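You operate a simulated robot arm through the tools that you are given. There is no shell and no other tool.

You run a simulated robot arm. Do the job below in one go: nothing can be reset, and whatever is moved stays where it is left.

JOB
Stir the open pot till its skin is gone, then glue the insole's heel.
Fine: use the white stirrer and the yellow brush, put them back and close the pot.

The check looks at the end state, three seconds after you hand in, the way a careful person would. Anything else that was tipped, shoved, dropped, spilled or broken makes it a failure.

ROBOT AND FRAMES
A 6-joint arm with a two-finger parallel gripper, fixed in place. Base frame: the origin is at the foot of the arm, x ahead of it, y to its left, z up; the work surface is at about z = 0.9. Lengths are in m, angles in degrees, forces in N, time in s.
With the tool pointing down near the work surface it reaches from about 0.24 to 0.66 m from the base axis. Its first joint turns from -66.0 to 66.0 degrees. Payload 2.9 kg.
Tool frame: the origin (TCP) lies between the finger pads and is the grasp point; the fingertips stand 0.03 m ahead of it; z points along the fingers, y is the line along which they close. The gripper opens to 0.11 m. The fingers are 0.02 m wide and 0.01 m thick; the gripper's body (0.048 by 0.112 m) begins 0.055 m behind the TCP.
Orientation is that of the tool frame in the base frame, as [roll, pitch, yaw] about the fixed x, y, z axes, in that order (R = Rz(yaw) Ry(pitch) Rx(roll)). With the fingers straight down and closing along the base's y, the tool's x points along the base's -x, its y along +y and its z along -z.

CONTROLS
- The arm moves only by the tool drive_tool. Its argument "moves" is a list of rows, each a list of 7 numbers: the shift along the tool's x, y, z in m, then the turn, a rotation vector about the tool's x, y, z in degrees, then the opening, from 0 (shut) to 1 (fully open). In form: [[x, y, z, rx, ry, rz, hand], ...]. A call has 1 to 20 rows; each row shifts and turns the commanded pose from where the row before left it, along the tool's axes as they then stand. A row lasts 0.2 s, in which the tool goes at most 0.05 m and 8.6 degrees; a call with a longer step from one row to the next is refused whole, and so is a gripper value outside its range. Where a pose cannot be reached the arm comes as near as it can. A force on the tool above 40 N (or 10 N above the force at the start of the call, whichever is more), or a blocked arm, ends the call early, and 0.2 s more pass. The fingers move at their own pace (about 0.108 m/s each) and stop on an object; they squeeze with about 34 N. The grip force told is the motor's: it shows also when the fingers shut on nothing. Time passes only in rows, and 0.2 s behind the last, so rows that do not move let the fingers close. The reply holds the time, the measured pose of the TCP, the force on the tool along the base axes, the opening and the grip force, in the units named above and with some noise, with the torque about the TCP (base axes, N m) and any sound that the robot's microphone picked up.
- Cameras (640 x 400 px; columns grow to the right, rows downward): "scene" is fixed at [0.0672, 0.4194, 1.4287]; the picture's right is [-0.87, -0.49, 0.00], its down [-0.16, 0.29, -0.94] and it looks along [0.46, -0.82, -0.33] (base axes); focal length 312 px, centre (320, 200). "wrist" rides on the gripper at [0.072, 0.017, -0.103] in the tool frame; the picture's right is [-0.23, 0.97, 0.00], its down [-0.76, -0.18, -0.62] and it looks along [-0.61, -0.14, 0.78] (tool axes); focal length 222 px, centre (320, 200). There is no depth. A picture from a camera that has moved, and an enlarged one, comes with that camera's place and axes in the base frame and with its lens. The place of the scene camera against the robot may be out by one fixed shift of up to 0.025 m in any direction.
- grab_frame(camera): a new picture of that camera. The clock stands still meanwhile.
- close_up(camera, box): a new picture of the part [left, top, right, bottom] of that camera's present view, enlarged. The clock stands still meanwhile.
- hand_in(): hands the job in; it is judged then, once.

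Nothing tells you positions but the pictures and the camera data. Unless the task says otherwise, let go and move clear before handing in.

The tools are called after "Request:" as name(argument=value, ...) on one line, values as JSON. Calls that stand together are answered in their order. drive_tool: Moves the arm, as the interface text tells. Its arguments: {"type":"object","properties":{"moves":{"type":"array","items":{"type":"array","items":{"type":"number"}}}},"required":["moves"]} The other tools are called the same way: grab_frame (camera) takes a picture; close_up (camera, box) takes an enlarged picture of a part of a camera's view; hand_in () hands the job in.

At the start:

```text
time_s: 0.0
ee_pos: [0.3873, -0.0381, 1.3048]
ee_rot: [-180.0, 0.1, -180.0]
wrist_force: [-0.5, 0.2, 0.0]
ft_torque: [-0.03, -0.02, -0.02]
gripper_width: 0.11
finger_force: 0.0
```

scene: 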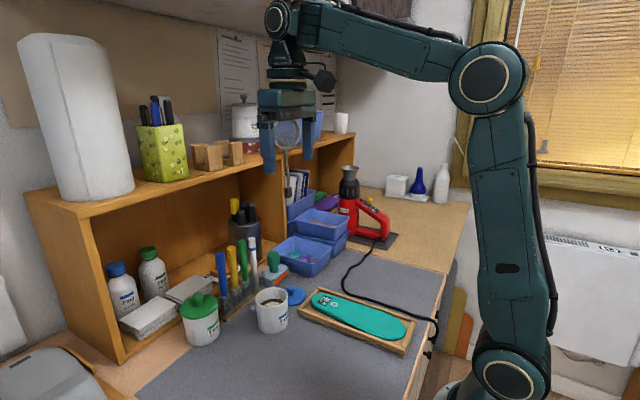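
wrist: 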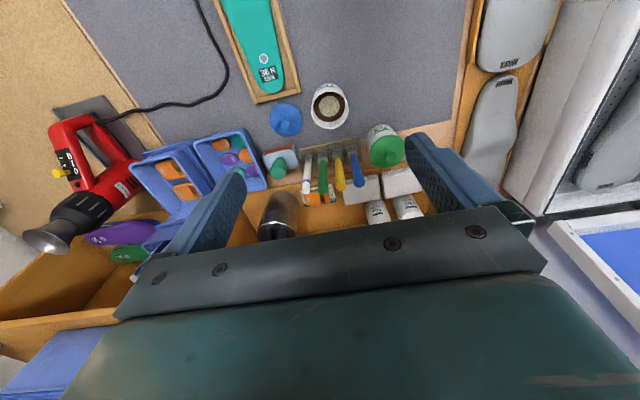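

I see a bench with an open pot, a blue lid beside it, a rack of coloured-handle tools, and a teal insole in a wooden tray. I'll look closer before moving.

Request:
close_up(camera="scene", box=[170, 220, 330, 350])

Request:
close_up(camera="scene", box=[280, 260, 440, 370])

Request:
close_up(camera="wrist", box=[240, 70, 420, 220])

Request:
close_up(camera="wrist", box=[200, 0, 360, 120])

```text
3.08 times, centred on (250, 285) of scene
camera zoom: at [0.0672, 0.4194, 1.4287], right [-0.87, -0.49, 0.0], down [-0.16, 0.29, -0.94], along [0.46, -0.82, -0.33], focal length 958 px, centre (535, -62)
```

zoom: 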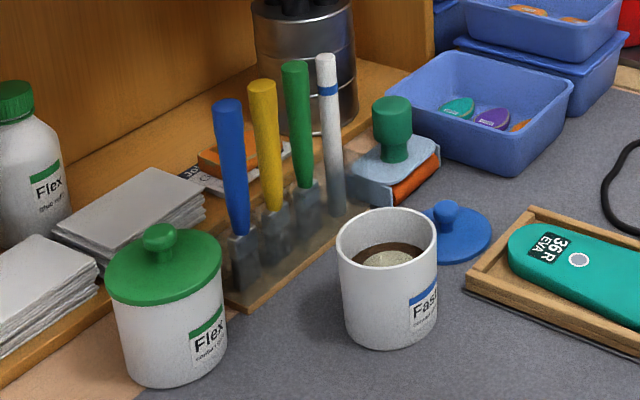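

```text
3.64 times, centred on (360, 315) of scene
camera zoom: at [0.0672, 0.4194, 1.4287], right [-0.87, -0.49, 0.0], down [-0.16, 0.29, -0.94], along [0.46, -0.82, -0.33], focal length 1133 px, centre (174, -218)
```

zoom: 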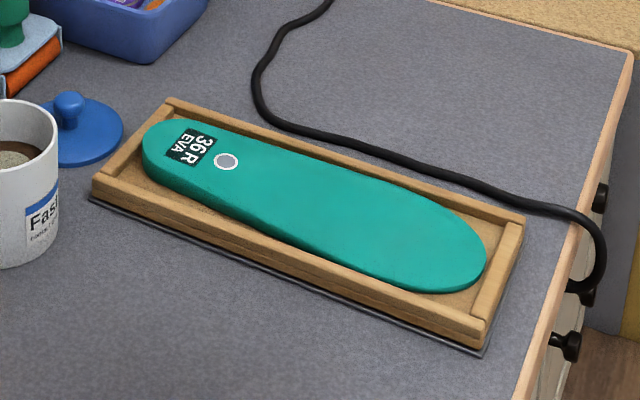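

```text
2.67 times, centred on (330, 145) of wrist
camera zoom: at [0.3128, -0.0215, 1.4102], right [0.23, 0.97, 0.0], down [0.76, -0.18, 0.62], along [0.61, -0.14, -0.78], focal length 592 px, centre (293, 347)
```

zoom: 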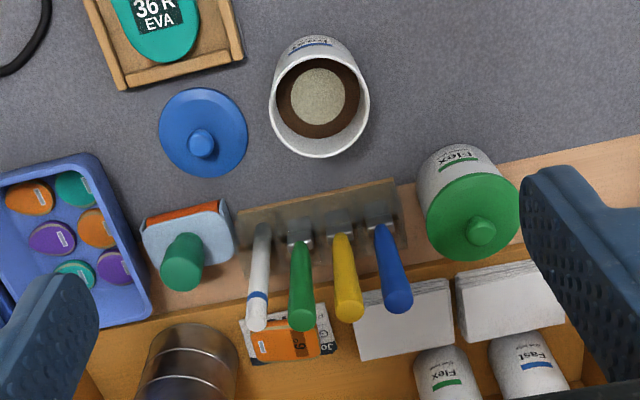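

```text
3.33 times, centred on (280, 60) of wrist
camera zoom: at [0.3128, -0.0215, 1.4102], right [0.23, 0.97, 0.0], down [0.76, -0.18, 0.62], along [0.61, -0.14, -0.78], focal length 740 px, centre (453, 667)
```

zoom: 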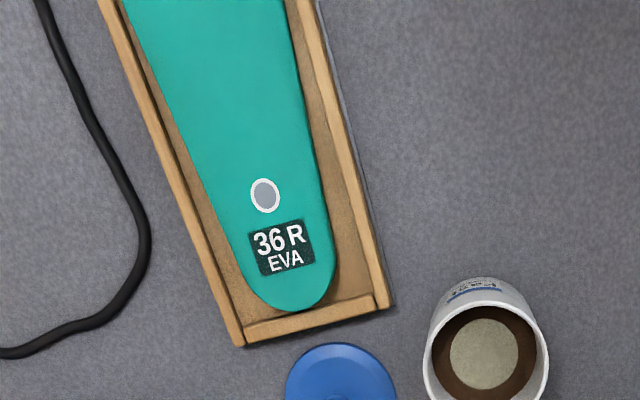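

The open "Fast" pot has a pale skin on brown glue, at about (0.44, -0.03). The white stirrer is at about (0.556, -0.107) with its top near z 1.08, and the heel looks to be the narrow labelled end of the insole. I'll lower the arm a little to see the rack and pot closer.

Request:
drive_tool(moves=[[-0.01, -0.015, 0.04, 0, 0, 0, 1], [-0.01, -0.015, 0.04, 0, 0, 0, 1], [-0.01, -0.015, 0.04, 0, 0, 0, 1], [0, 0, 0, 0, 0, 0, 1]])

```text
time_s: 1.0
ee_pos: [0.4163, -0.0836, 1.1866]
ee_rot: [-180.0, 0.1, 179.9]
wrist_force: [0.0, 0.0, -0.4]
ft_torque: [-0.01, -0.02, -0.01]
gripper_width: 0.11
finger_force: 0.0
```

Request:
grab_frame(camera="wrist")

Request:
grab_frame(camera="scene")

Request:
close_up(camera="wrist", box=[220, 60, 420, 240])

```text
taken
camera wrist: at [0.3431, -0.067, 1.29], right [0.23, 0.97, 0.0], down [0.76, -0.18, 0.62], along [0.61, -0.14, -0.78], focal length 222 px, centre (320, 200)
```

wrist: 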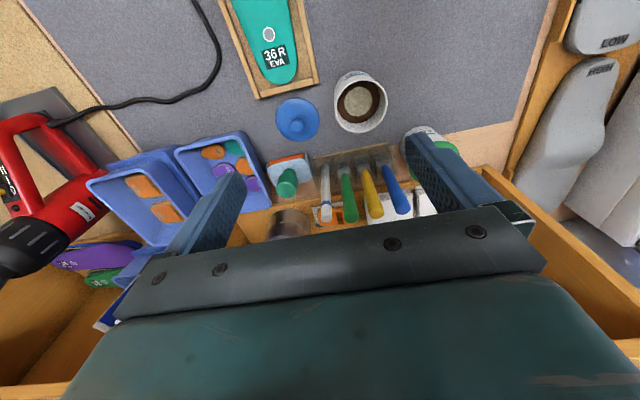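

```text
taken
```

scene: 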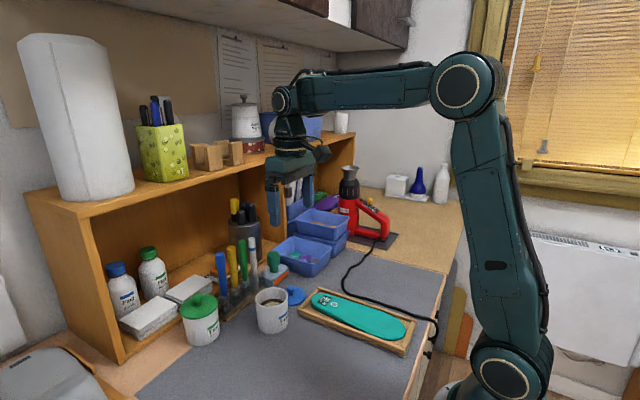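

```text
2.22 times, centred on (320, 150) of wrist
camera zoom: at [0.3431, -0.067, 1.29], right [0.23, 0.97, 0.0], down [0.76, -0.18, 0.62], along [0.61, -0.14, -0.78], focal length 494 px, centre (320, 311)
```

zoom: 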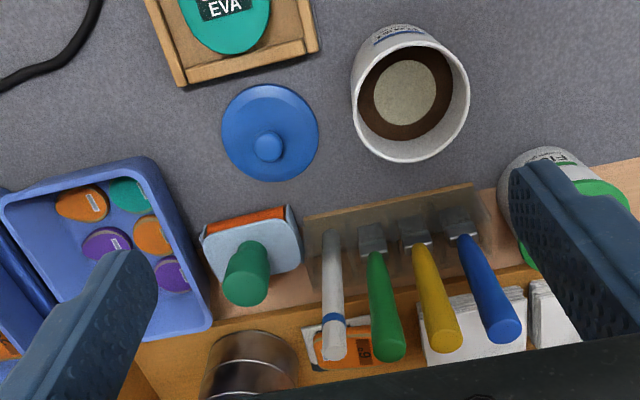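

I'll zoom in on the rack and insole for detail from both cameras.

Request:
close_up(camera="scene", box=[205, 230, 275, 325])

Request:
close_up(camera="scene", box=[240, 270, 320, 340])

Request:
close_up(camera="wrist", box=[295, 130, 425, 230])

Request:
close_up(camera="wrist", box=[220, 0, 400, 140])

```text
4.21 times, centred on (240, 278) of scene
camera zoom: at [0.0672, 0.4194, 1.4287], right [-0.87, -0.49, 0.0], down [-0.16, 0.29, -0.94], along [0.46, -0.82, -0.33], focal length 1311 px, centre (657, -126)
```

zoom: 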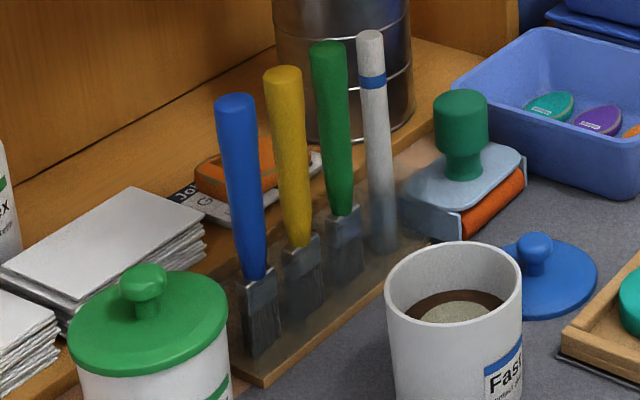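

```text
5.71 times, centred on (280, 305) of scene
camera zoom: at [0.0672, 0.4194, 1.4287], right [-0.87, -0.49, 0.0], down [-0.16, 0.29, -0.94], along [0.46, -0.82, -0.33], focal length 1780 px, centre (549, -400)
```

zoom: 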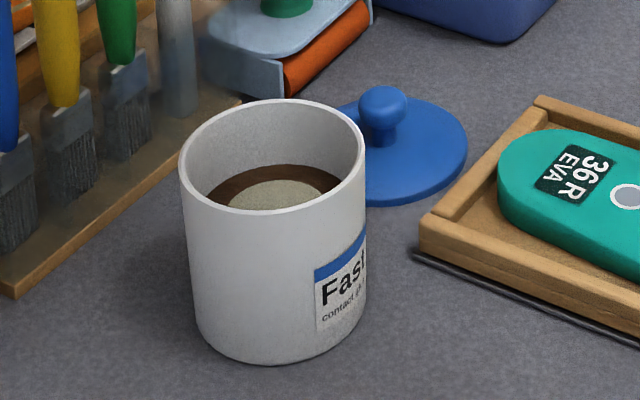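

```text
4.00 times, centred on (360, 180) of wrist
camera zoom: at [0.3431, -0.067, 1.29], right [0.23, 0.97, 0.0], down [0.76, -0.18, 0.62], along [0.61, -0.14, -0.78], focal length 888 px, centre (160, 280)
```

zoom: 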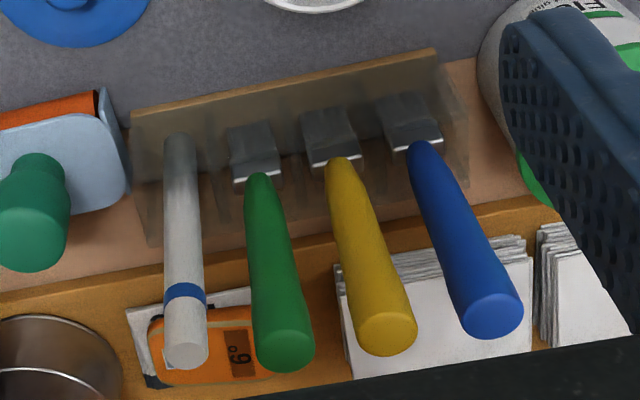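

```text
2.86 times, centred on (310, 70) of wrist
camera zoom: at [0.3431, -0.067, 1.29], right [0.23, 0.97, 0.0], down [0.76, -0.18, 0.62], along [0.61, -0.14, -0.78], focal length 635 px, centre (349, 571)
```

zoom: 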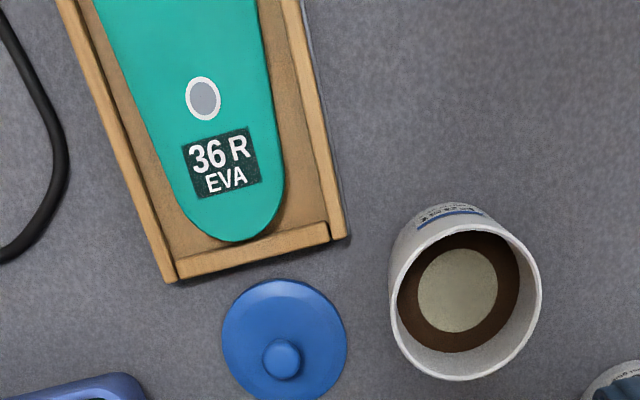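

The rack is a clear box with dividers: white at y≈-0.106, green -0.073, yellow -0.039 and blue -0.004, all at x≈0.553. Before working I want a clean overhead look at the whole insole to be sure which end is the heel.

Request:
drive_tool(moves=[[0.034, -0.012, -0.015, 0, 0, 0, 1], [0.034, -0.012, -0.015, 0, 0, 0, 1], [0.034, -0.012, -0.015, 0, 0, 0, 1], [0.034, -0.012, -0.015, 0, 0, 0, 1], [0, 0, 0, 0, 0, 0, 1]])

Request:
grab_frame(camera="wrist")

Request:
close_up(camera="wrist", box=[180, 0, 460, 175])

```text
time_s: 2.2
ee_pos: [0.2787, -0.1305, 1.2476]
ee_rot: [180.0, 0.0, -180.0]
wrist_force: [-1.3, 0.0, 0.3]
ft_torque: [0.01, -0.02, 0.02]
gripper_width: 0.1101
finger_force: 0.1
```

```text
taken
camera wrist: at [0.2061, -0.1141, 1.3505], right [0.23, 0.97, 0.0], down [0.76, -0.18, 0.62], along [0.61, -0.14, -0.78], focal length 222 px, centre (320, 200)
```

wrist: 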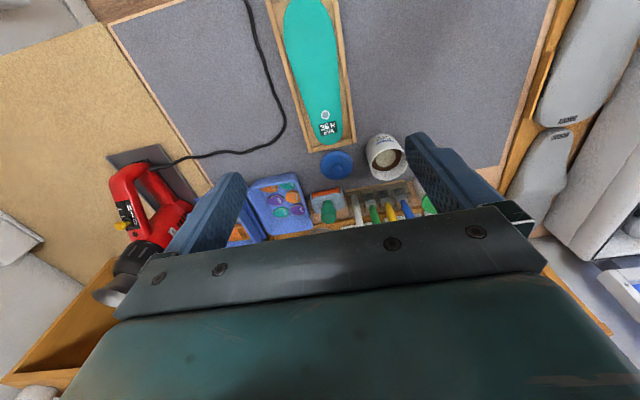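

```text
2.29 times, centred on (320, 88) of wrist
camera zoom: at [0.2061, -0.1141, 1.3505], right [0.23, 0.97, 0.0], down [0.76, -0.18, 0.62], along [0.61, -0.14, -0.78], focal length 508 px, centre (320, 457)
```

zoom: 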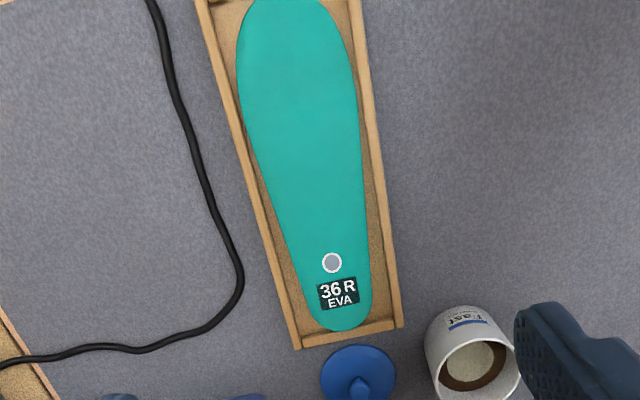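

The narrow labelled end, with its tip at x≈0.404, y≈-0.138 and top z≈0.925, is the heel. Next I turn the gripper 90° so the fingers close along x, which is clear of the neighbouring handles, and then approach above the white stirrer.

Request:
drive_tool(moves=[[0, 0, 0, 0, 0, 8.2, 1], [0, 0, 0, 0, 0, 8.2, 1], [0, 0, 0, 0, 0, 8.2, 1], [0, 0, 0, 0, 0, 8.2, 1], [0, 0, 0, 0, 0, 8.2, 1], [0, 0, 0, 0, 0, 8.2, 1], [0, 0, 0, 0, 0, 8.2, 1], [0, 0, 0, 0, 0, 8.2, 1], [0, 0, 0, 0, 0, 8.2, 1], [0, 0, 0, 0, 0, 8.2, 1], [0, 0, 0, 0, 0, 8.0, 1], [0, 0, 0, 0, 0, 0, 1]])

```text
time_s: 4.8
ee_pos: [0.2802, -0.1323, 1.2468]
ee_rot: [179.9, 0.0, 89.9]
wrist_force: [0.6, -0.7, 0.8]
ft_torque: [0.01, -0.06, 0.02]
gripper_width: 0.11
finger_force: 0.1
```

Turned well: tool x is now base +y and tool y is base +x. Moving over the white stirrer, still above its top.

Request:
drive_tool(moves=[[0.0034, 0.039, 0, 0, 0, 0, 1], [0.0034, 0.039, 0, 0, 0, 0, 1], [0.0034, 0.039, 0, 0, 0, 0, 1], [0.0034, 0.039, 0, 0, 0, 0, 1], [0.0034, 0.039, 0, 0, 0, 0, 1], [0.0034, 0.039, 0, 0, 0, 0, 1], [0.0034, 0.039, 0, 0, 0, 0, 1], [0, 0, 0.03, 0, 0, 0, 1], [0, 0, 0.03, 0, 0, 0, 1], [0, 0, 0.02, 0, 0, 0, 1], [0, 0, 0, 0, 0, 0, 1]])

Request:
grab_frame(camera="wrist")

Request:
grab_frame(camera="scene")

```text
time_s: 7.2
ee_pos: [0.5541, -0.1085, 1.1668]
ee_rot: [179.9, 0.0, 90.0]
wrist_force: [-0.5, -0.2, -0.4]
ft_torque: [0.02, 0.0, 0.01]
gripper_width: 0.1098
finger_force: 0.1
```

```text
taken
camera wrist: at [0.5701, -0.0356, 1.2711], right [0.97, -0.23, 0.0], down [-0.18, -0.76, 0.62], along [-0.14, -0.61, -0.78], focal length 222 px, centre (320, 200)
```

wrist: 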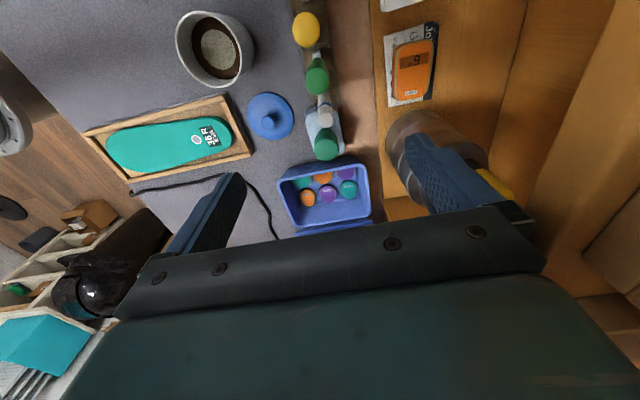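

```text
taken
```

scene: 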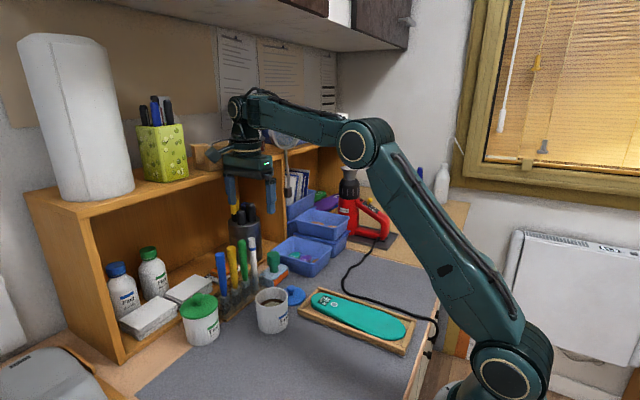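

The gripper is over the white stirrer, and I want to check clearance to the metal canister and the alignment before descending.

Request:
close_up(camera="scene", box=[200, 130, 320, 310])

Request:
close_up(camera="wrist", box=[260, 0, 500, 220])

```text
2.22 times, centred on (260, 220) of scene
camera zoom: at [0.0672, 0.4194, 1.4287], right [-0.87, -0.49, 0.0], down [-0.16, 0.29, -0.94], along [0.46, -0.82, -0.33], focal length 692 px, centre (453, 156)
```

zoom: 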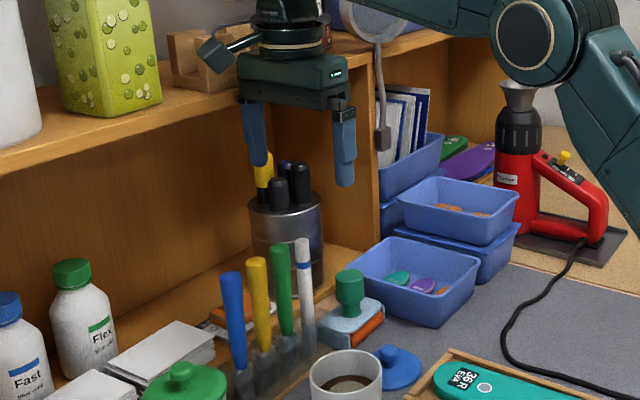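

```text
1.82 times, centred on (380, 110) of wrist
camera zoom: at [0.5701, -0.0356, 1.2711], right [0.97, -0.23, 0.0], down [-0.18, -0.76, 0.62], along [-0.14, -0.61, -0.78], focal length 404 px, centre (211, 364)
```

zoom: 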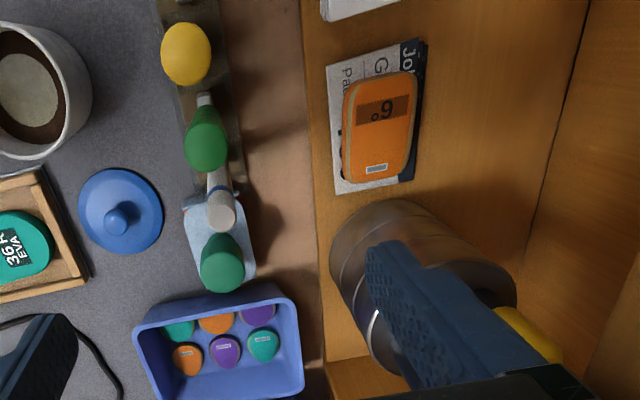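

The stirrer's axis is at about (0.558, -0.105), so I shift a few mm, descend to roughly z 1.04 with the fingers half open, and close.

Request:
drive_tool(moves=[[0.002, 0.005, 0, 0, 0, 0, 0.5], [0, 0, 0.03, 0, 0, 0, 0.5], [0, 0, 0.03, 0, 0, 0, 0.5], [0, 0, 0.02, 0, 0, 0, 0.5], [0, 0, 0, 0, 0, 0, 0.5]])

Request:
grab_frame(camera="wrist")

Request:
close_up(camera="scene", box=[200, 170, 320, 310])

```text
time_s: 8.4
ee_pos: [0.5579, -0.1057, 1.087]
ee_rot: [180.0, 0.0, 90.0]
wrist_force: [0.6, 0.9, 0.5]
ft_torque: [-0.02, 0.0, -0.04]
gripper_width: 0.0548
finger_force: 0.1
```

```text
taken
camera wrist: at [0.5741, -0.0332, 1.1908], right [0.97, -0.23, 0.0], down [-0.18, -0.76, 0.62], along [-0.14, -0.61, -0.78], focal length 222 px, centre (320, 200)
```

wrist: 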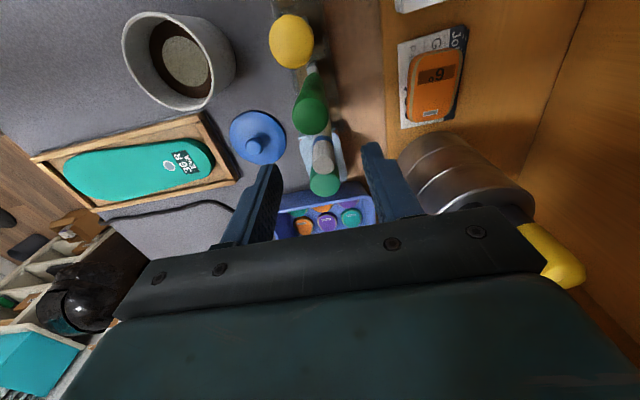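

```text
2.86 times, centred on (260, 240) of scene
camera zoom: at [0.0672, 0.4194, 1.4287], right [-0.87, -0.49, 0.0], down [-0.16, 0.29, -0.94], along [0.46, -0.82, -0.33], focal length 890 px, centre (491, 86)
```

zoom: 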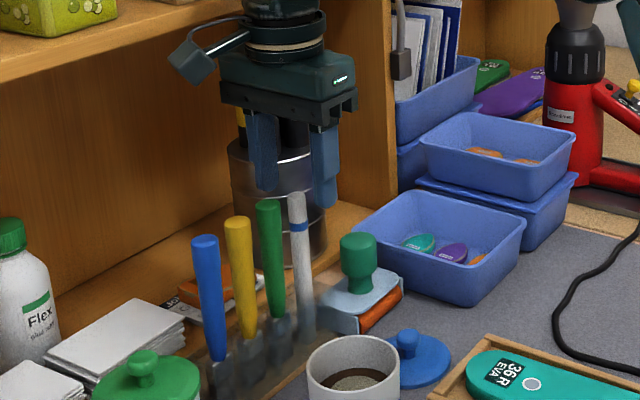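

Request:
close_up(camera="wrist", box=[250, 60, 410, 220])

```text
2.50 times, centred on (330, 140) of wrist
camera zoom: at [0.5741, -0.0332, 1.1908], right [0.97, -0.23, 0.0], down [-0.18, -0.76, 0.62], along [-0.14, -0.61, -0.78], focal length 555 px, centre (295, 350)
```

zoom: 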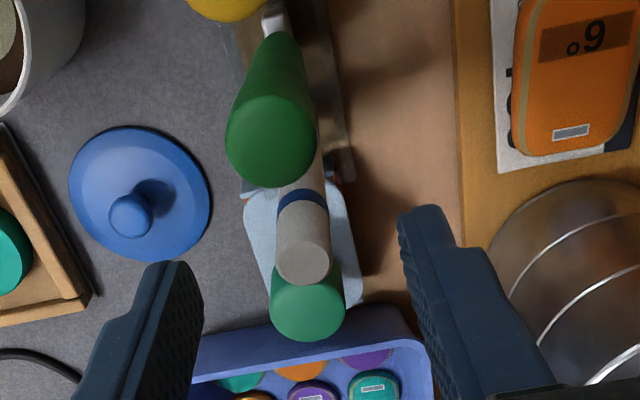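

Aligned: the stirrer top is at about (0.559, -0.106, 1.06). Descending to z≈1.04 and closing.

Request:
drive_tool(moves=[[-0.001, 0.002, 0.024, 0, 0, 0, 0.5], [0, 0, 0.024, 0, 0, 0, 0.5], [0, 0, 0, 0, 0, 0, 0.3], [0, 0, 0, 0, 0, 0, 0.15], [0, 0, 0, 0, 0, 0, 0.0], [0, 0, 0, 0, 0, 0, 0.0], [0, 0, 0, 0, 0, 0, 0.0]])

Request:
close_up(camera="wrist", box=[200, 0, 440, 220])

Request:
close_up(camera="scene", box=[200, 190, 320, 310])

```text
time_s: 10.0
ee_pos: [0.5603, -0.1069, 1.0396]
ee_rot: [179.9, 0.0, 90.0]
wrist_force: [-0.6, 0.0, 0.1]
ft_torque: [0.04, 0.04, 0.0]
gripper_width: 0.0137
finger_force: 34.4
```

```text
1.82 times, centred on (320, 110) of wrist
camera zoom: at [0.5764, -0.0343, 1.1439], right [0.97, -0.23, 0.0], down [-0.18, -0.76, 0.62], along [-0.14, -0.61, -0.78], focal length 404 px, centre (320, 364)
```

zoom: 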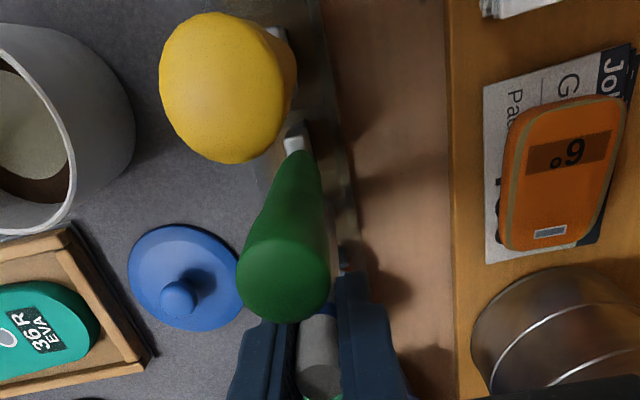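

```text
3.33 times, centred on (260, 250) of scene
camera zoom: at [0.0672, 0.4194, 1.4287], right [-0.87, -0.49, 0.0], down [-0.16, 0.29, -0.94], along [0.46, -0.82, -0.33], focal length 1038 px, centre (520, 33)
```

zoom: 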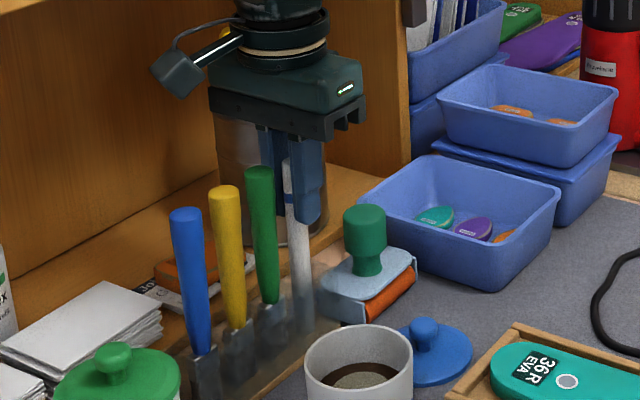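

The stirrer is gripped (width 13.7 mm). Lifting straight up about 0.11 m out of the rack.

Request:
drive_tool(moves=[[0, 0, -0.01, 0, 0, 0, 0], [0, 0, -0.02, 0, 0, 0, 0], [0, 0, -0.02, 0, 0, 0, 0], [0, 0, -0.02, 0, 0, 0, 0], [0, 0, -0.02, 0, 0, 0, 0], [0, 0, -0.02, 0, 0, 0, 0], [0, 0, 0, 0, 0, 0, 0]])

Request:
grab_frame(camera="wrist")

Request:
close_up(camera="scene", box=[200, 170, 320, 310])

```text
time_s: 11.6
ee_pos: [0.5611, -0.1079, 1.1507]
ee_rot: [179.9, 0.1, 90.1]
wrist_force: [-0.2, 0.1, 0.6]
ft_torque: [0.0, 0.04, 0.01]
gripper_width: 0.0136
finger_force: 34.0
```

```text
taken
camera wrist: at [0.5761, -0.0356, 1.254], right [0.97, -0.23, 0.0], down [-0.18, -0.76, 0.62], along [-0.14, -0.61, -0.78], focal length 222 px, centre (320, 200)
```

wrist: 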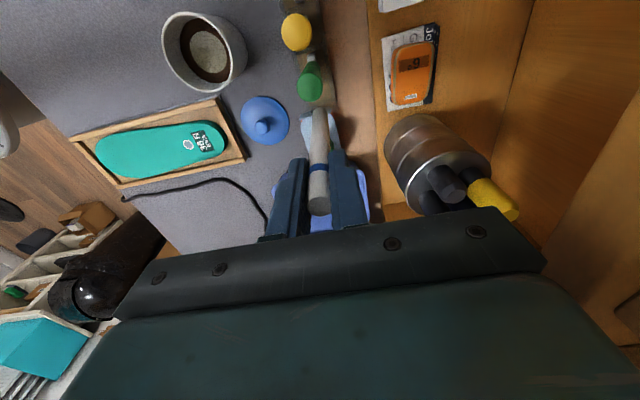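

```text
2.86 times, centred on (260, 240) of scene
camera zoom: at [0.0672, 0.4194, 1.4287], right [-0.87, -0.49, 0.0], down [-0.16, 0.29, -0.94], along [0.46, -0.82, -0.33], focal length 890 px, centre (491, 86)
```

zoom: 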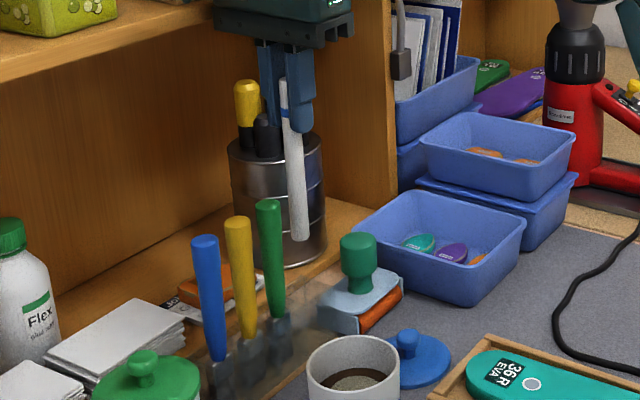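

The stirrer is out, with its lower end about 0.132 m below the TCP (z≈1.017). Moving over the pot now.

Request:
drive_tool(moves=[[0.0, -0.02, 0, 0, 0, 0, 0], [0.0147, -0.019, 0, 0, 0, 0, 0], [0.0147, -0.019, 0, 0, 0, 0, 0], [0.0147, -0.019, 0, 0, 0, 0, 0], [0.0147, -0.019, 0, 0, 0, 0, 0], [0.0149, -0.0188, 0, 0, 0, 0, 0], [0, 0, 0, 0, 0, 0, 0]])

Request:
grab_frame(camera="wrist")

Request:
close_up(camera="wrist", box=[240, 0, 420, 220])

Request:
close_up(camera="scene", box=[220, 200, 340, 340])

```text
time_s: 13.2
ee_pos: [0.4449, -0.033, 1.1482]
ee_rot: [179.8, 0.0, 90.1]
wrist_force: [-0.7, -0.2, -0.5]
ft_torque: [0.02, 0.04, 0.0]
gripper_width: 0.0146
finger_force: 34.0
```

```text
taken
camera wrist: at [0.461, 0.039, 1.2518], right [0.97, -0.23, 0.0], down [-0.18, -0.76, 0.62], along [-0.14, -0.61, -0.78], focal length 222 px, centre (320, 200)
```

wrist: 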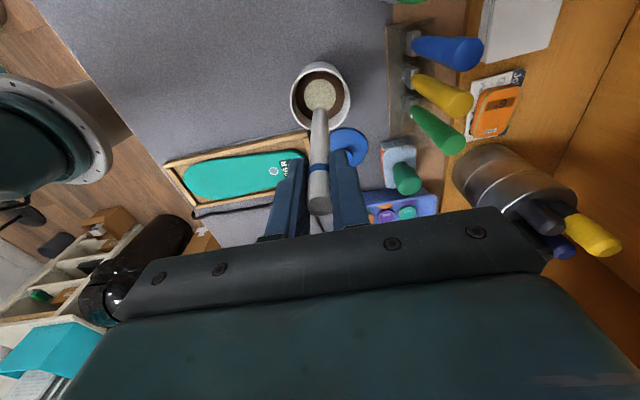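

```text
1.82 times, centred on (330, 110) of wrist
camera zoom: at [0.461, 0.039, 1.2518], right [0.97, -0.23, 0.0], down [-0.18, -0.76, 0.62], along [-0.14, -0.61, -0.78], focal length 404 px, centre (302, 364)
```

zoom: 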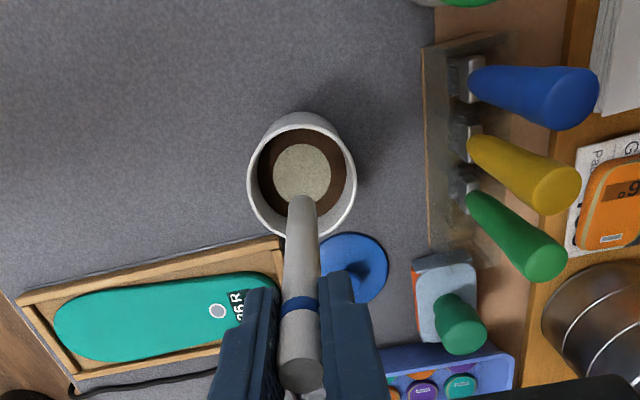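

```text
2.86 times, centred on (280, 270) of scene
camera zoom: at [0.0672, 0.4194, 1.4287], right [-0.87, -0.49, 0.0], down [-0.16, 0.29, -0.94], along [0.46, -0.82, -0.33], focal length 890 px, centre (434, 0)
```

zoom: 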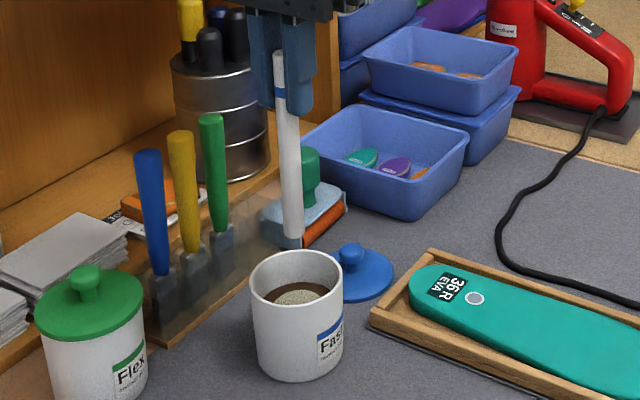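

The stirrer hangs centred over the pot (centre ≈ (0.444, -0.034), rim ≈ 0.972). I'll lower it slowly and watch the force.

Request:
drive_tool(moves=[[-0.001, 0, 0.02, 0, 0, 0, 0], [0, 0, 0.02, 0, 0, 0, 0], [0, 0, 0.02, 0, 0, 0, 0], [0, 0, 0.015, 0, 0, 0, 0], [0, 0, 0.01, 0, 0, 0, 0], [0, 0, 0, 0, 0, 0, 0]])

Request:
close_up(camera="wrist", box=[240, 0, 420, 220])

Request:
close_up(camera="scene", box=[220, 200, 340, 340])

```text
time_s: 14.6
ee_pos: [0.4453, -0.0338, 1.0662]
ee_rot: [179.7, 0.0, 90.0]
wrist_force: [-3.3, 0.0, 32.1]
ft_torque: [-0.07, 0.38, -0.02]
gripper_width: 0.0146
finger_force: 33.6
```

```text
1.82 times, centred on (330, 110) of wrist
camera zoom: at [0.4614, 0.0383, 1.1694], right [0.97, -0.23, 0.01], down [-0.18, -0.76, 0.62], along [-0.14, -0.61, -0.78], focal length 404 px, centre (302, 364)
```

zoom: 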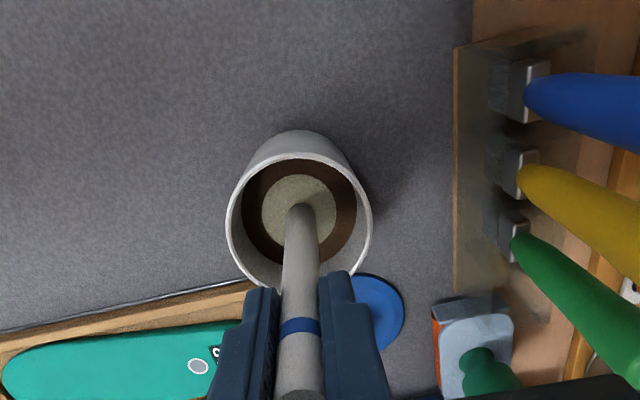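

```text
2.86 times, centred on (280, 270) of scene
camera zoom: at [0.0666, 0.4194, 1.4287], right [-0.87, -0.49, 0.0], down [-0.16, 0.29, -0.94], along [0.46, -0.82, -0.33], focal length 890 px, centre (434, 0)
```

zoom: 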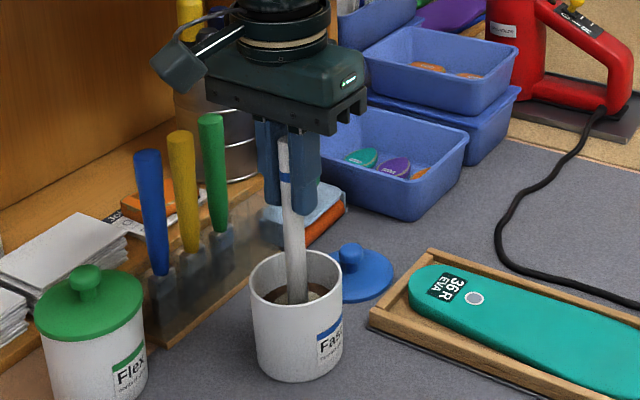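

The stirrer met something firm right at the skin level (z≈0.949), pushing back 32 N, and it slid up about 15 mm in the grip. I back off to a light touch before stirring.

Request:
drive_tool(moves=[[0, 0, -0.002, 0, 0, 0, 0], [0, 0, 0, 0, 0, 0, 0]])

Request:
close_up(camera="wrist", box=[270, 50, 370, 180])

Request:
close_up(camera="scene", box=[245, 250, 305, 340])

```text
time_s: 15.2
ee_pos: [0.4451, -0.0345, 1.0658]
ee_rot: [179.9, 0.0, 90.0]
wrist_force: [1.6, -3.6, 18.7]
ft_torque: [-0.4, -0.14, 0.0]
gripper_width: 0.0145
finger_force: 33.7
```

```text
3.08 times, centred on (320, 115) of wrist
camera zoom: at [0.4616, 0.0386, 1.1694], right [0.97, -0.23, 0.0], down [-0.18, -0.76, 0.62], along [-0.14, -0.61, -0.78], focal length 684 px, centre (320, 462)
```

zoom: 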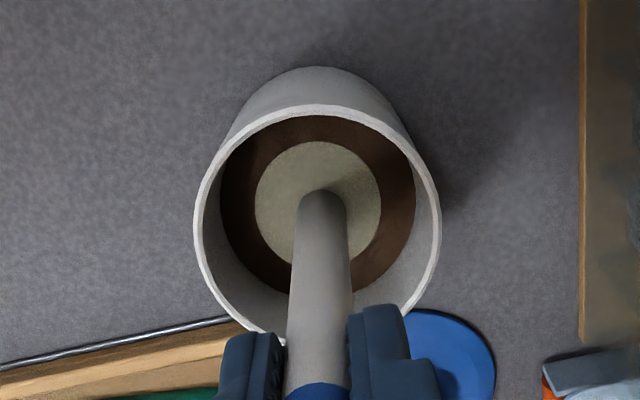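

```text
4.44 times, centred on (275, 295) of scene
camera zoom: at [0.067, 0.4193, 1.4287], right [-0.87, -0.49, 0.0], down [-0.16, 0.29, -0.94], along [0.46, -0.82, -0.33], focal length 1384 px, centre (520, -222)
```

zoom: 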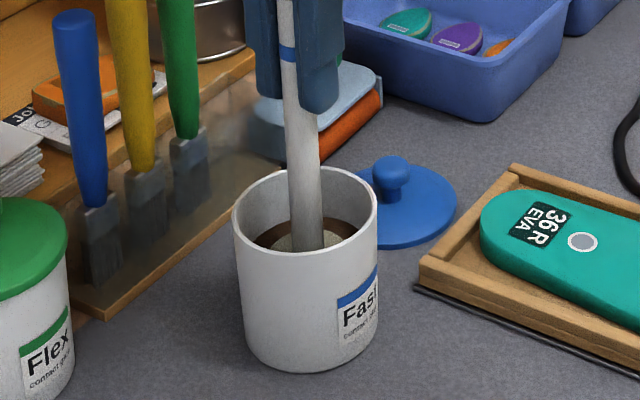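

Request:
drive_tool(moves=[[0, 0, -0.0015, 0, 0, 0, 0], [0, 0, 0, 0, 0, 0, 0]])

```text
time_s: 15.8
ee_pos: [0.4447, -0.034, 1.0662]
ee_rot: [-179.8, -0.1, 90.1]
wrist_force: [0.9, 0.0, 0.0]
ft_torque: [-0.02, -0.09, 0.0]
gripper_width: 0.0145
finger_force: 33.8
```

Now at light touch (0 N). I'll make slow stirring circles of about 12 mm radius and watch whether the skin changes.

Request:
drive_tool(moves=[[0, 0.006, 0, 0, 0, 0, 0], [0, 0.006, 0, 0, 0, 0, 0], [0.0071, -0.0023, 0, 0, 0, 0, 0], [0.0044, -0.006, 0, 0, 0, 0, 0], [0, -0.0074, 0, 0, 0, 0, 0], [-0.0044, -0.006, 0, 0, 0, 0, 0], [-0.0071, -0.0023, 0, 0, 0, 0, 0], [-0.0071, 0.0023, 0, 0, 0, 0, 0], [-0.0044, 0.006, 0, 0, 0, 0, 0], [0, 0.0074, 0, 0, 0, 0, 0], [0.0044, 0.006, 0, 0, 0, 0, 0], [0.0071, 0.0023, 0, 0, 0, 0, 0], [0, 0, 0, 0, 0, 0, 0]])

Request:
close_up(camera="wrist", box=[270, 50, 370, 180])

Request:
close_up(camera="scene", box=[245, 250, 305, 340])

```text
time_s: 18.6
ee_pos: [0.4579, -0.0342, 1.0684]
ee_rot: [179.9, 0.0, 90.1]
wrist_force: [-0.4, 0.2, -0.2]
ft_torque: [-0.01, 0.0, -0.02]
gripper_width: 0.0145
finger_force: 33.8
```

```text
3.08 times, centred on (320, 115) of wrist
camera zoom: at [0.474, 0.0389, 1.1715], right [0.97, -0.23, 0.0], down [-0.18, -0.76, 0.62], along [-0.14, -0.61, -0.78], focal length 684 px, centre (320, 462)
```

zoom: 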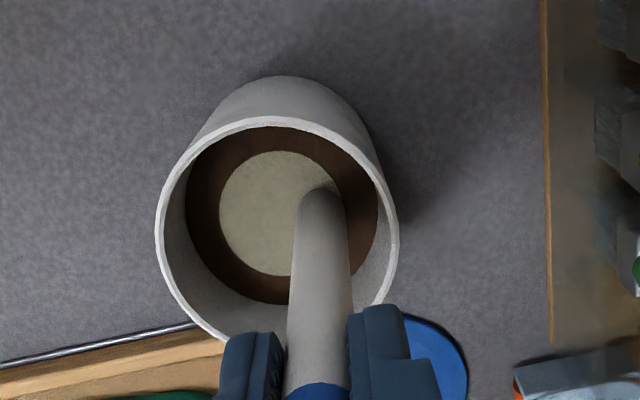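

```text
4.44 times, centred on (275, 295) of scene
camera zoom: at [0.0672, 0.4194, 1.4287], right [-0.87, -0.49, 0.0], down [-0.16, 0.29, -0.94], along [0.46, -0.82, -0.33], focal length 1384 px, centre (520, -222)
```

zoom: 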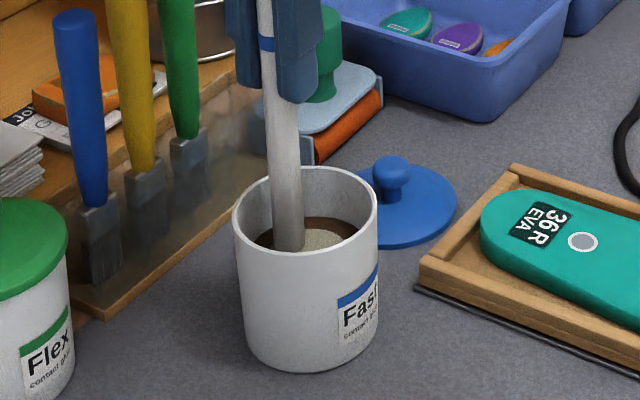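

No change yet, because the tip was riding just above the surface. I'll lower in small steps to get a few newtons of contact before circling again.

Request:
drive_tool(moves=[[0, 0, 0.0015, 0, 0, 0, 0], [0, 0, 0, 0, 0, 0, 0]])

```text
time_s: 19.2
ee_pos: [0.4573, -0.0336, 1.0659]
ee_rot: [179.9, 0.0, 90.0]
wrist_force: [0.5, 0.3, 1.0]
ft_torque: [0.03, -0.01, 0.0]
gripper_width: 0.0142
finger_force: 33.9
```

Request:
drive_tool(moves=[[0, 0, 0.001, 0, 0, 0, 0], [0, 0, 0, 0, 0, 0, 0]])

```text
time_s: 19.8
ee_pos: [0.4573, -0.0344, 1.0652]
ee_rot: [179.8, -0.1, 90.0]
wrist_force: [-1.5, 0.8, 11.8]
ft_torque: [0.09, 0.14, 0.0]
gripper_width: 0.0146
finger_force: 34.1
```

Light contact of about 12 N. Circling once at this depth and looking at the skin.

Request:
drive_tool(moves=[[0.0071, -0.0023, 0, 0, 0, 0, 0], [0.0044, -0.006, 0, 0, 0, 0, 0], [0, -0.0074, 0, 0, 0, 0, 0], [-0.0044, -0.006, 0, 0, 0, 0, 0], [-0.0071, -0.0023, 0, 0, 0, 0, 0], [0, 0, 0, 0, 0, 0, 0]])

Request:
close_up(camera="wrist", box=[270, 50, 370, 180])

Request:
close_up(camera="scene", box=[245, 250, 305, 340])

```text
time_s: 21.2
ee_pos: [0.4335, -0.0343, 1.0655]
ee_rot: [179.8, 0.0, 90.1]
wrist_force: [3.8, 6.8, 16.5]
ft_torque: [0.87, -0.51, 0.04]
gripper_width: 0.0147
finger_force: 34.4
```

```text
3.08 times, centred on (320, 115) of wrist
camera zoom: at [0.4497, 0.0388, 1.169], right [0.97, -0.23, 0.0], down [-0.18, -0.76, 0.62], along [-0.14, -0.61, -0.78], focal length 684 px, centre (320, 462)
```

zoom: 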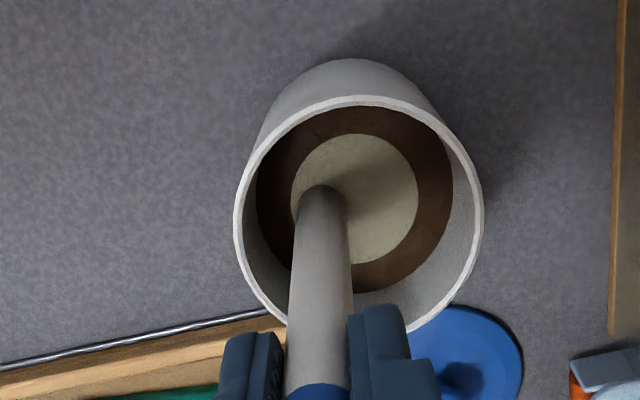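

```text
4.44 times, centred on (275, 295) of scene
camera zoom: at [0.067, 0.4196, 1.4286], right [-0.87, -0.49, 0.0], down [-0.16, 0.29, -0.94], along [0.46, -0.82, -0.33], focal length 1384 px, centre (520, -222)
```

zoom: 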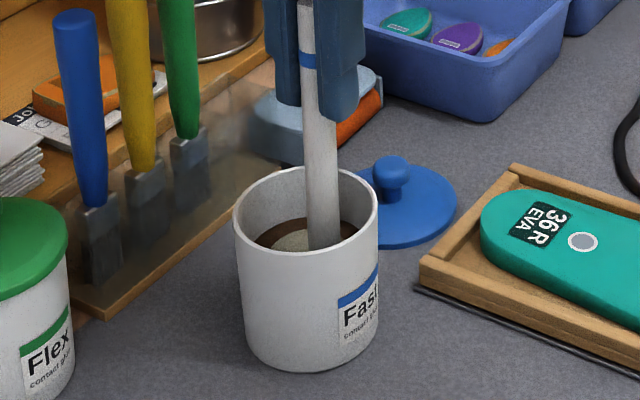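

There's contact but no visible change after half a turn, and the pot hasn't moved. I'll stir on with two full turns at slightly lighter pressure.

Request:
drive_tool(moves=[[-0.0071, 0.0023, -0.0004, 0, 0, 0, 0], [-0.0044, 0.006, 0, 0, 0, 0, 0], [0, 0.0074, 0, 0, 0, 0, 0], [0.0044, 0.006, 0, 0, 0, 0, 0], [0.0071, 0.0023, 0, 0, 0, 0, 0], [0.0071, -0.0023, 0, 0, 0, 0, 0], [0.0044, -0.006, 0, 0, 0, 0, 0], [0, -0.0074, 0, 0, 0, 0, 0], [-0.0044, -0.006, 0, 0, 0, 0, 0], [-0.0071, -0.0023, 0, 0, 0, 0, 0], [-0.0071, 0.0023, 0, 0, 0, 0, 0], [-0.0044, 0.006, 0, 0, 0, 0, 0], [0, 0.0074, 0, 0, 0, 0, 0], [0.0044, 0.006, 0, 0, 0, 0, 0], [0.0071, 0.0023, 0, 0, 0, 0, 0], [0.0071, -0.0023, 0, 0, 0, 0, 0], [0.0044, -0.006, 0, 0, 0, 0, 0], [0, -0.0074, 0, 0, 0, 0, 0], [-0.0044, -0.006, 0, 0, 0, 0, 0], [-0.0071, -0.0023, 0, 0, 0, 0, 0]])

Request:
close_up(camera="wrist", box=[270, 50, 370, 180])

Request:
close_up(camera="scene", box=[245, 250, 305, 340])

```text
time_s: 25.4
ee_pos: [0.4329, -0.0333, 1.0632]
ee_rot: [179.9, 0.0, 90.1]
wrist_force: [0.4, 2.5, 6.4]
ft_torque: [0.36, -0.13, 0.03]
gripper_width: 0.0143
finger_force: 34.4
```

```text
3.08 times, centred on (320, 115) of wrist
camera zoom: at [0.4494, 0.0384, 1.1683], right [0.97, -0.23, 0.0], down [-0.18, -0.76, 0.62], along [-0.14, -0.61, -0.78], focal length 684 px, centre (320, 462)
```

zoom: 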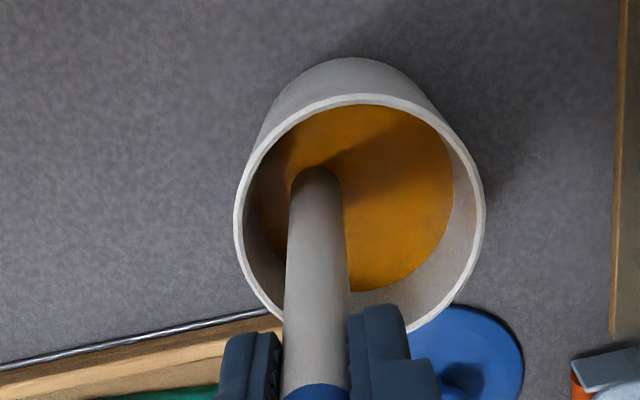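

```text
4.44 times, centred on (275, 295) of scene
camera zoom: at [0.0671, 0.4195, 1.4286], right [-0.87, -0.49, 0.0], down [-0.16, 0.29, -0.94], along [0.46, -0.82, -0.33], focal length 1384 px, centre (520, -222)
```

zoom: 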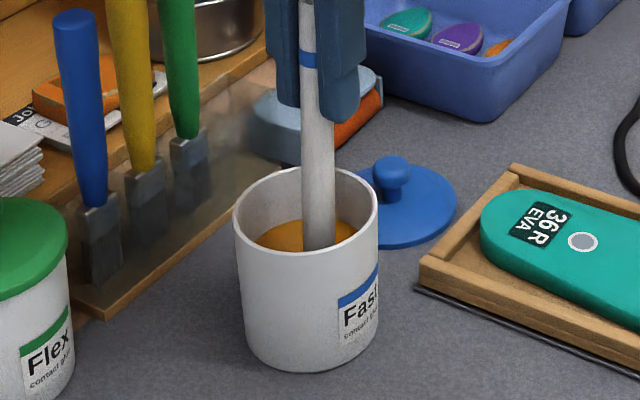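

The skin is gone and the glue is now evenly amber. Lifting the stirrer out slowly over the pot's centre and letting it drip off.

Request:
drive_tool(moves=[[0, 0.004, -0.003, 0, 0, 0, 0], [0, 0.008, -0.003, 0, 0, 0, 0], [0, 0, -0.01, 0, 0, 0, 0], [0, 0, -0.01, 0, 0, 0, 0], [0, 0, -0.01, 0, 0, 0, 0], [0, 0, 0, 0, 0, 0, 0], [0, 0, 0, 0, 0, 0, 0], [0, 0, 0, 0, 0, 0, 0], [0, 0, 0, 0, 0, 0, 0], [0, 0, 0, 0, 0, 0, 0], [0, 0, -0.012, 0, 0, 0, 0], [0, 0, -0.012, 0, 0, 0, 0], [0, 0, -0.012, 0, 0, 0, 0], [0, 0, -0.0124, 0, 0, 0, 0], [0, 0, 0, 0, 0, 0, 0], [0, 0, 0, 0, 0, 0, 0]])

Request:
grab_frame(camera="wrist")

Request:
close_up(camera="wrist", box=[240, 0, 420, 220])

Request:
close_up(camera="scene", box=[220, 200, 340, 340])

```text
time_s: 28.8
ee_pos: [0.4467, -0.035, 1.1499]
ee_rot: [179.9, 0.0, 90.0]
wrist_force: [0.5, -0.3, -0.8]
ft_torque: [0.02, 0.0, -0.02]
gripper_width: 0.0144
finger_force: 34.0
```

```text
taken
camera wrist: at [0.4627, 0.0378, 1.2537], right [0.97, -0.23, 0.0], down [-0.18, -0.76, 0.62], along [-0.14, -0.61, -0.78], focal length 222 px, centre (320, 200)
```

wrist: 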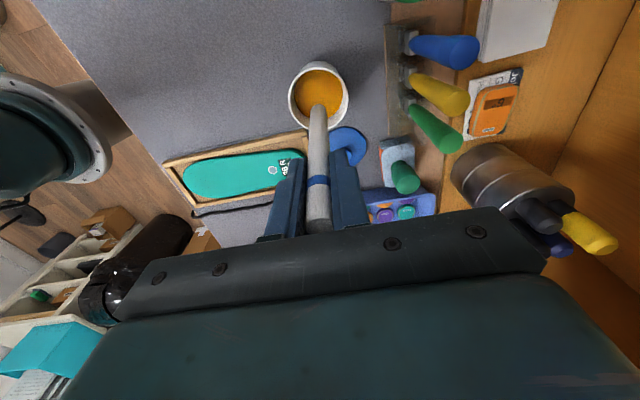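

```text
1.82 times, centred on (330, 110) of wrist
camera zoom: at [0.4627, 0.0378, 1.2537], right [0.97, -0.23, 0.0], down [-0.18, -0.76, 0.62], along [-0.14, -0.61, -0.78], focal length 404 px, centre (302, 364)
```

zoom: 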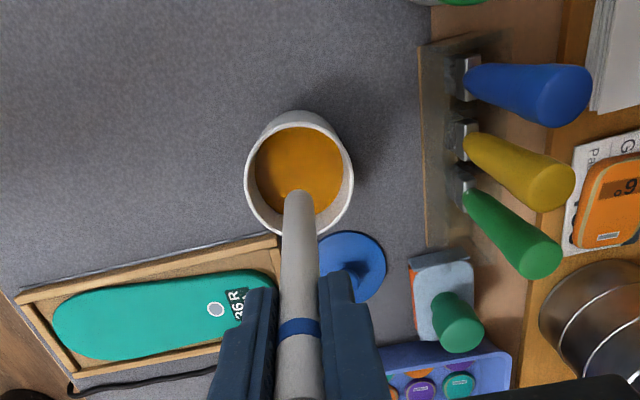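

```text
2.86 times, centred on (280, 270) of scene
camera zoom: at [0.0672, 0.4194, 1.4287], right [-0.87, -0.49, 0.0], down [-0.16, 0.29, -0.94], along [0.46, -0.82, -0.33], focal length 890 px, centre (434, 0)
```

zoom: 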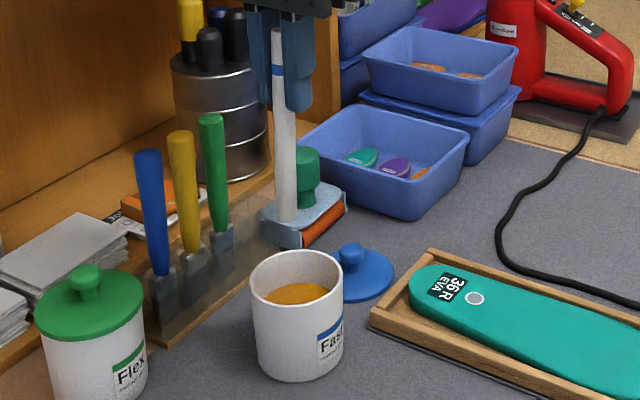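

The stirrer leans a few degrees in the grip, with its tip toward +y. I'll look at the empty rack cell closely to plan the return.

Request:
close_up(camera="wrist", box=[370, 60, 450, 150])

Request:
close_up(camera="scene", box=[220, 250, 280, 330])

Request:
close_up(camera="scene", box=[250, 180, 320, 300])

```text
4.44 times, centred on (410, 105) of wrist
camera zoom: at [0.4627, 0.0378, 1.2537], right [0.97, -0.23, 0.0], down [-0.18, -0.76, 0.62], along [-0.14, -0.61, -0.78], focal length 987 px, centre (-80, 622)
```

zoom: 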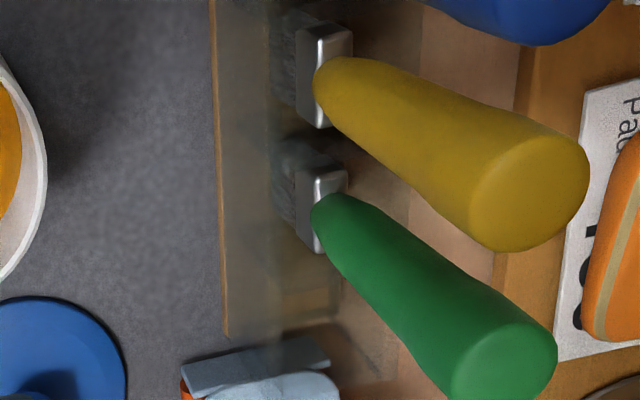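

```text
5.00 times, centred on (250, 290) of scene
camera zoom: at [0.0672, 0.4194, 1.4287], right [-0.87, -0.49, 0.0], down [-0.16, 0.29, -0.94], along [0.46, -0.82, -0.33], focal length 1557 px, centre (670, -250)
```

zoom: 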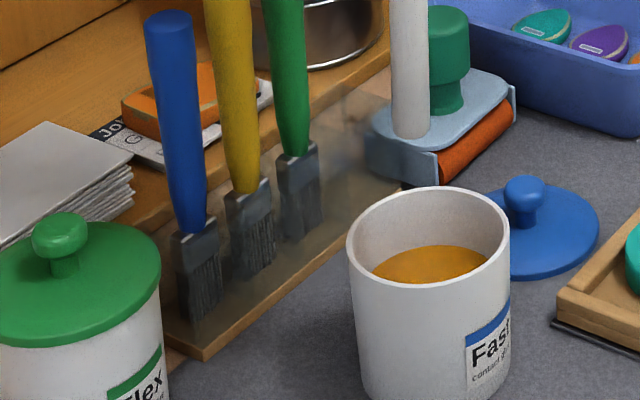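

```text
3.33 times, centred on (285, 240) of scene
camera zoom: at [0.0672, 0.4194, 1.4287], right [-0.87, -0.49, 0.0], down [-0.16, 0.29, -0.94], along [0.46, -0.82, -0.33], focal length 1038 px, centre (437, 67)
```

zoom: 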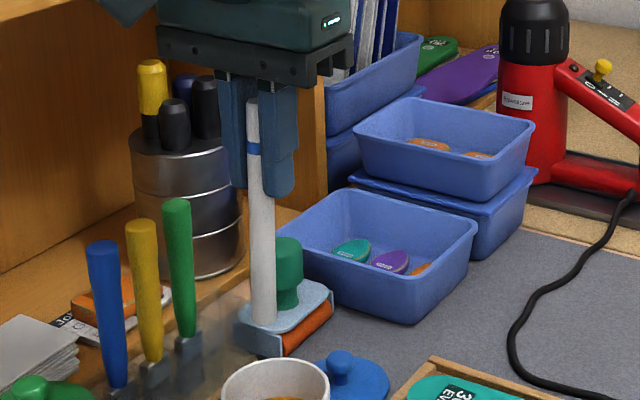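

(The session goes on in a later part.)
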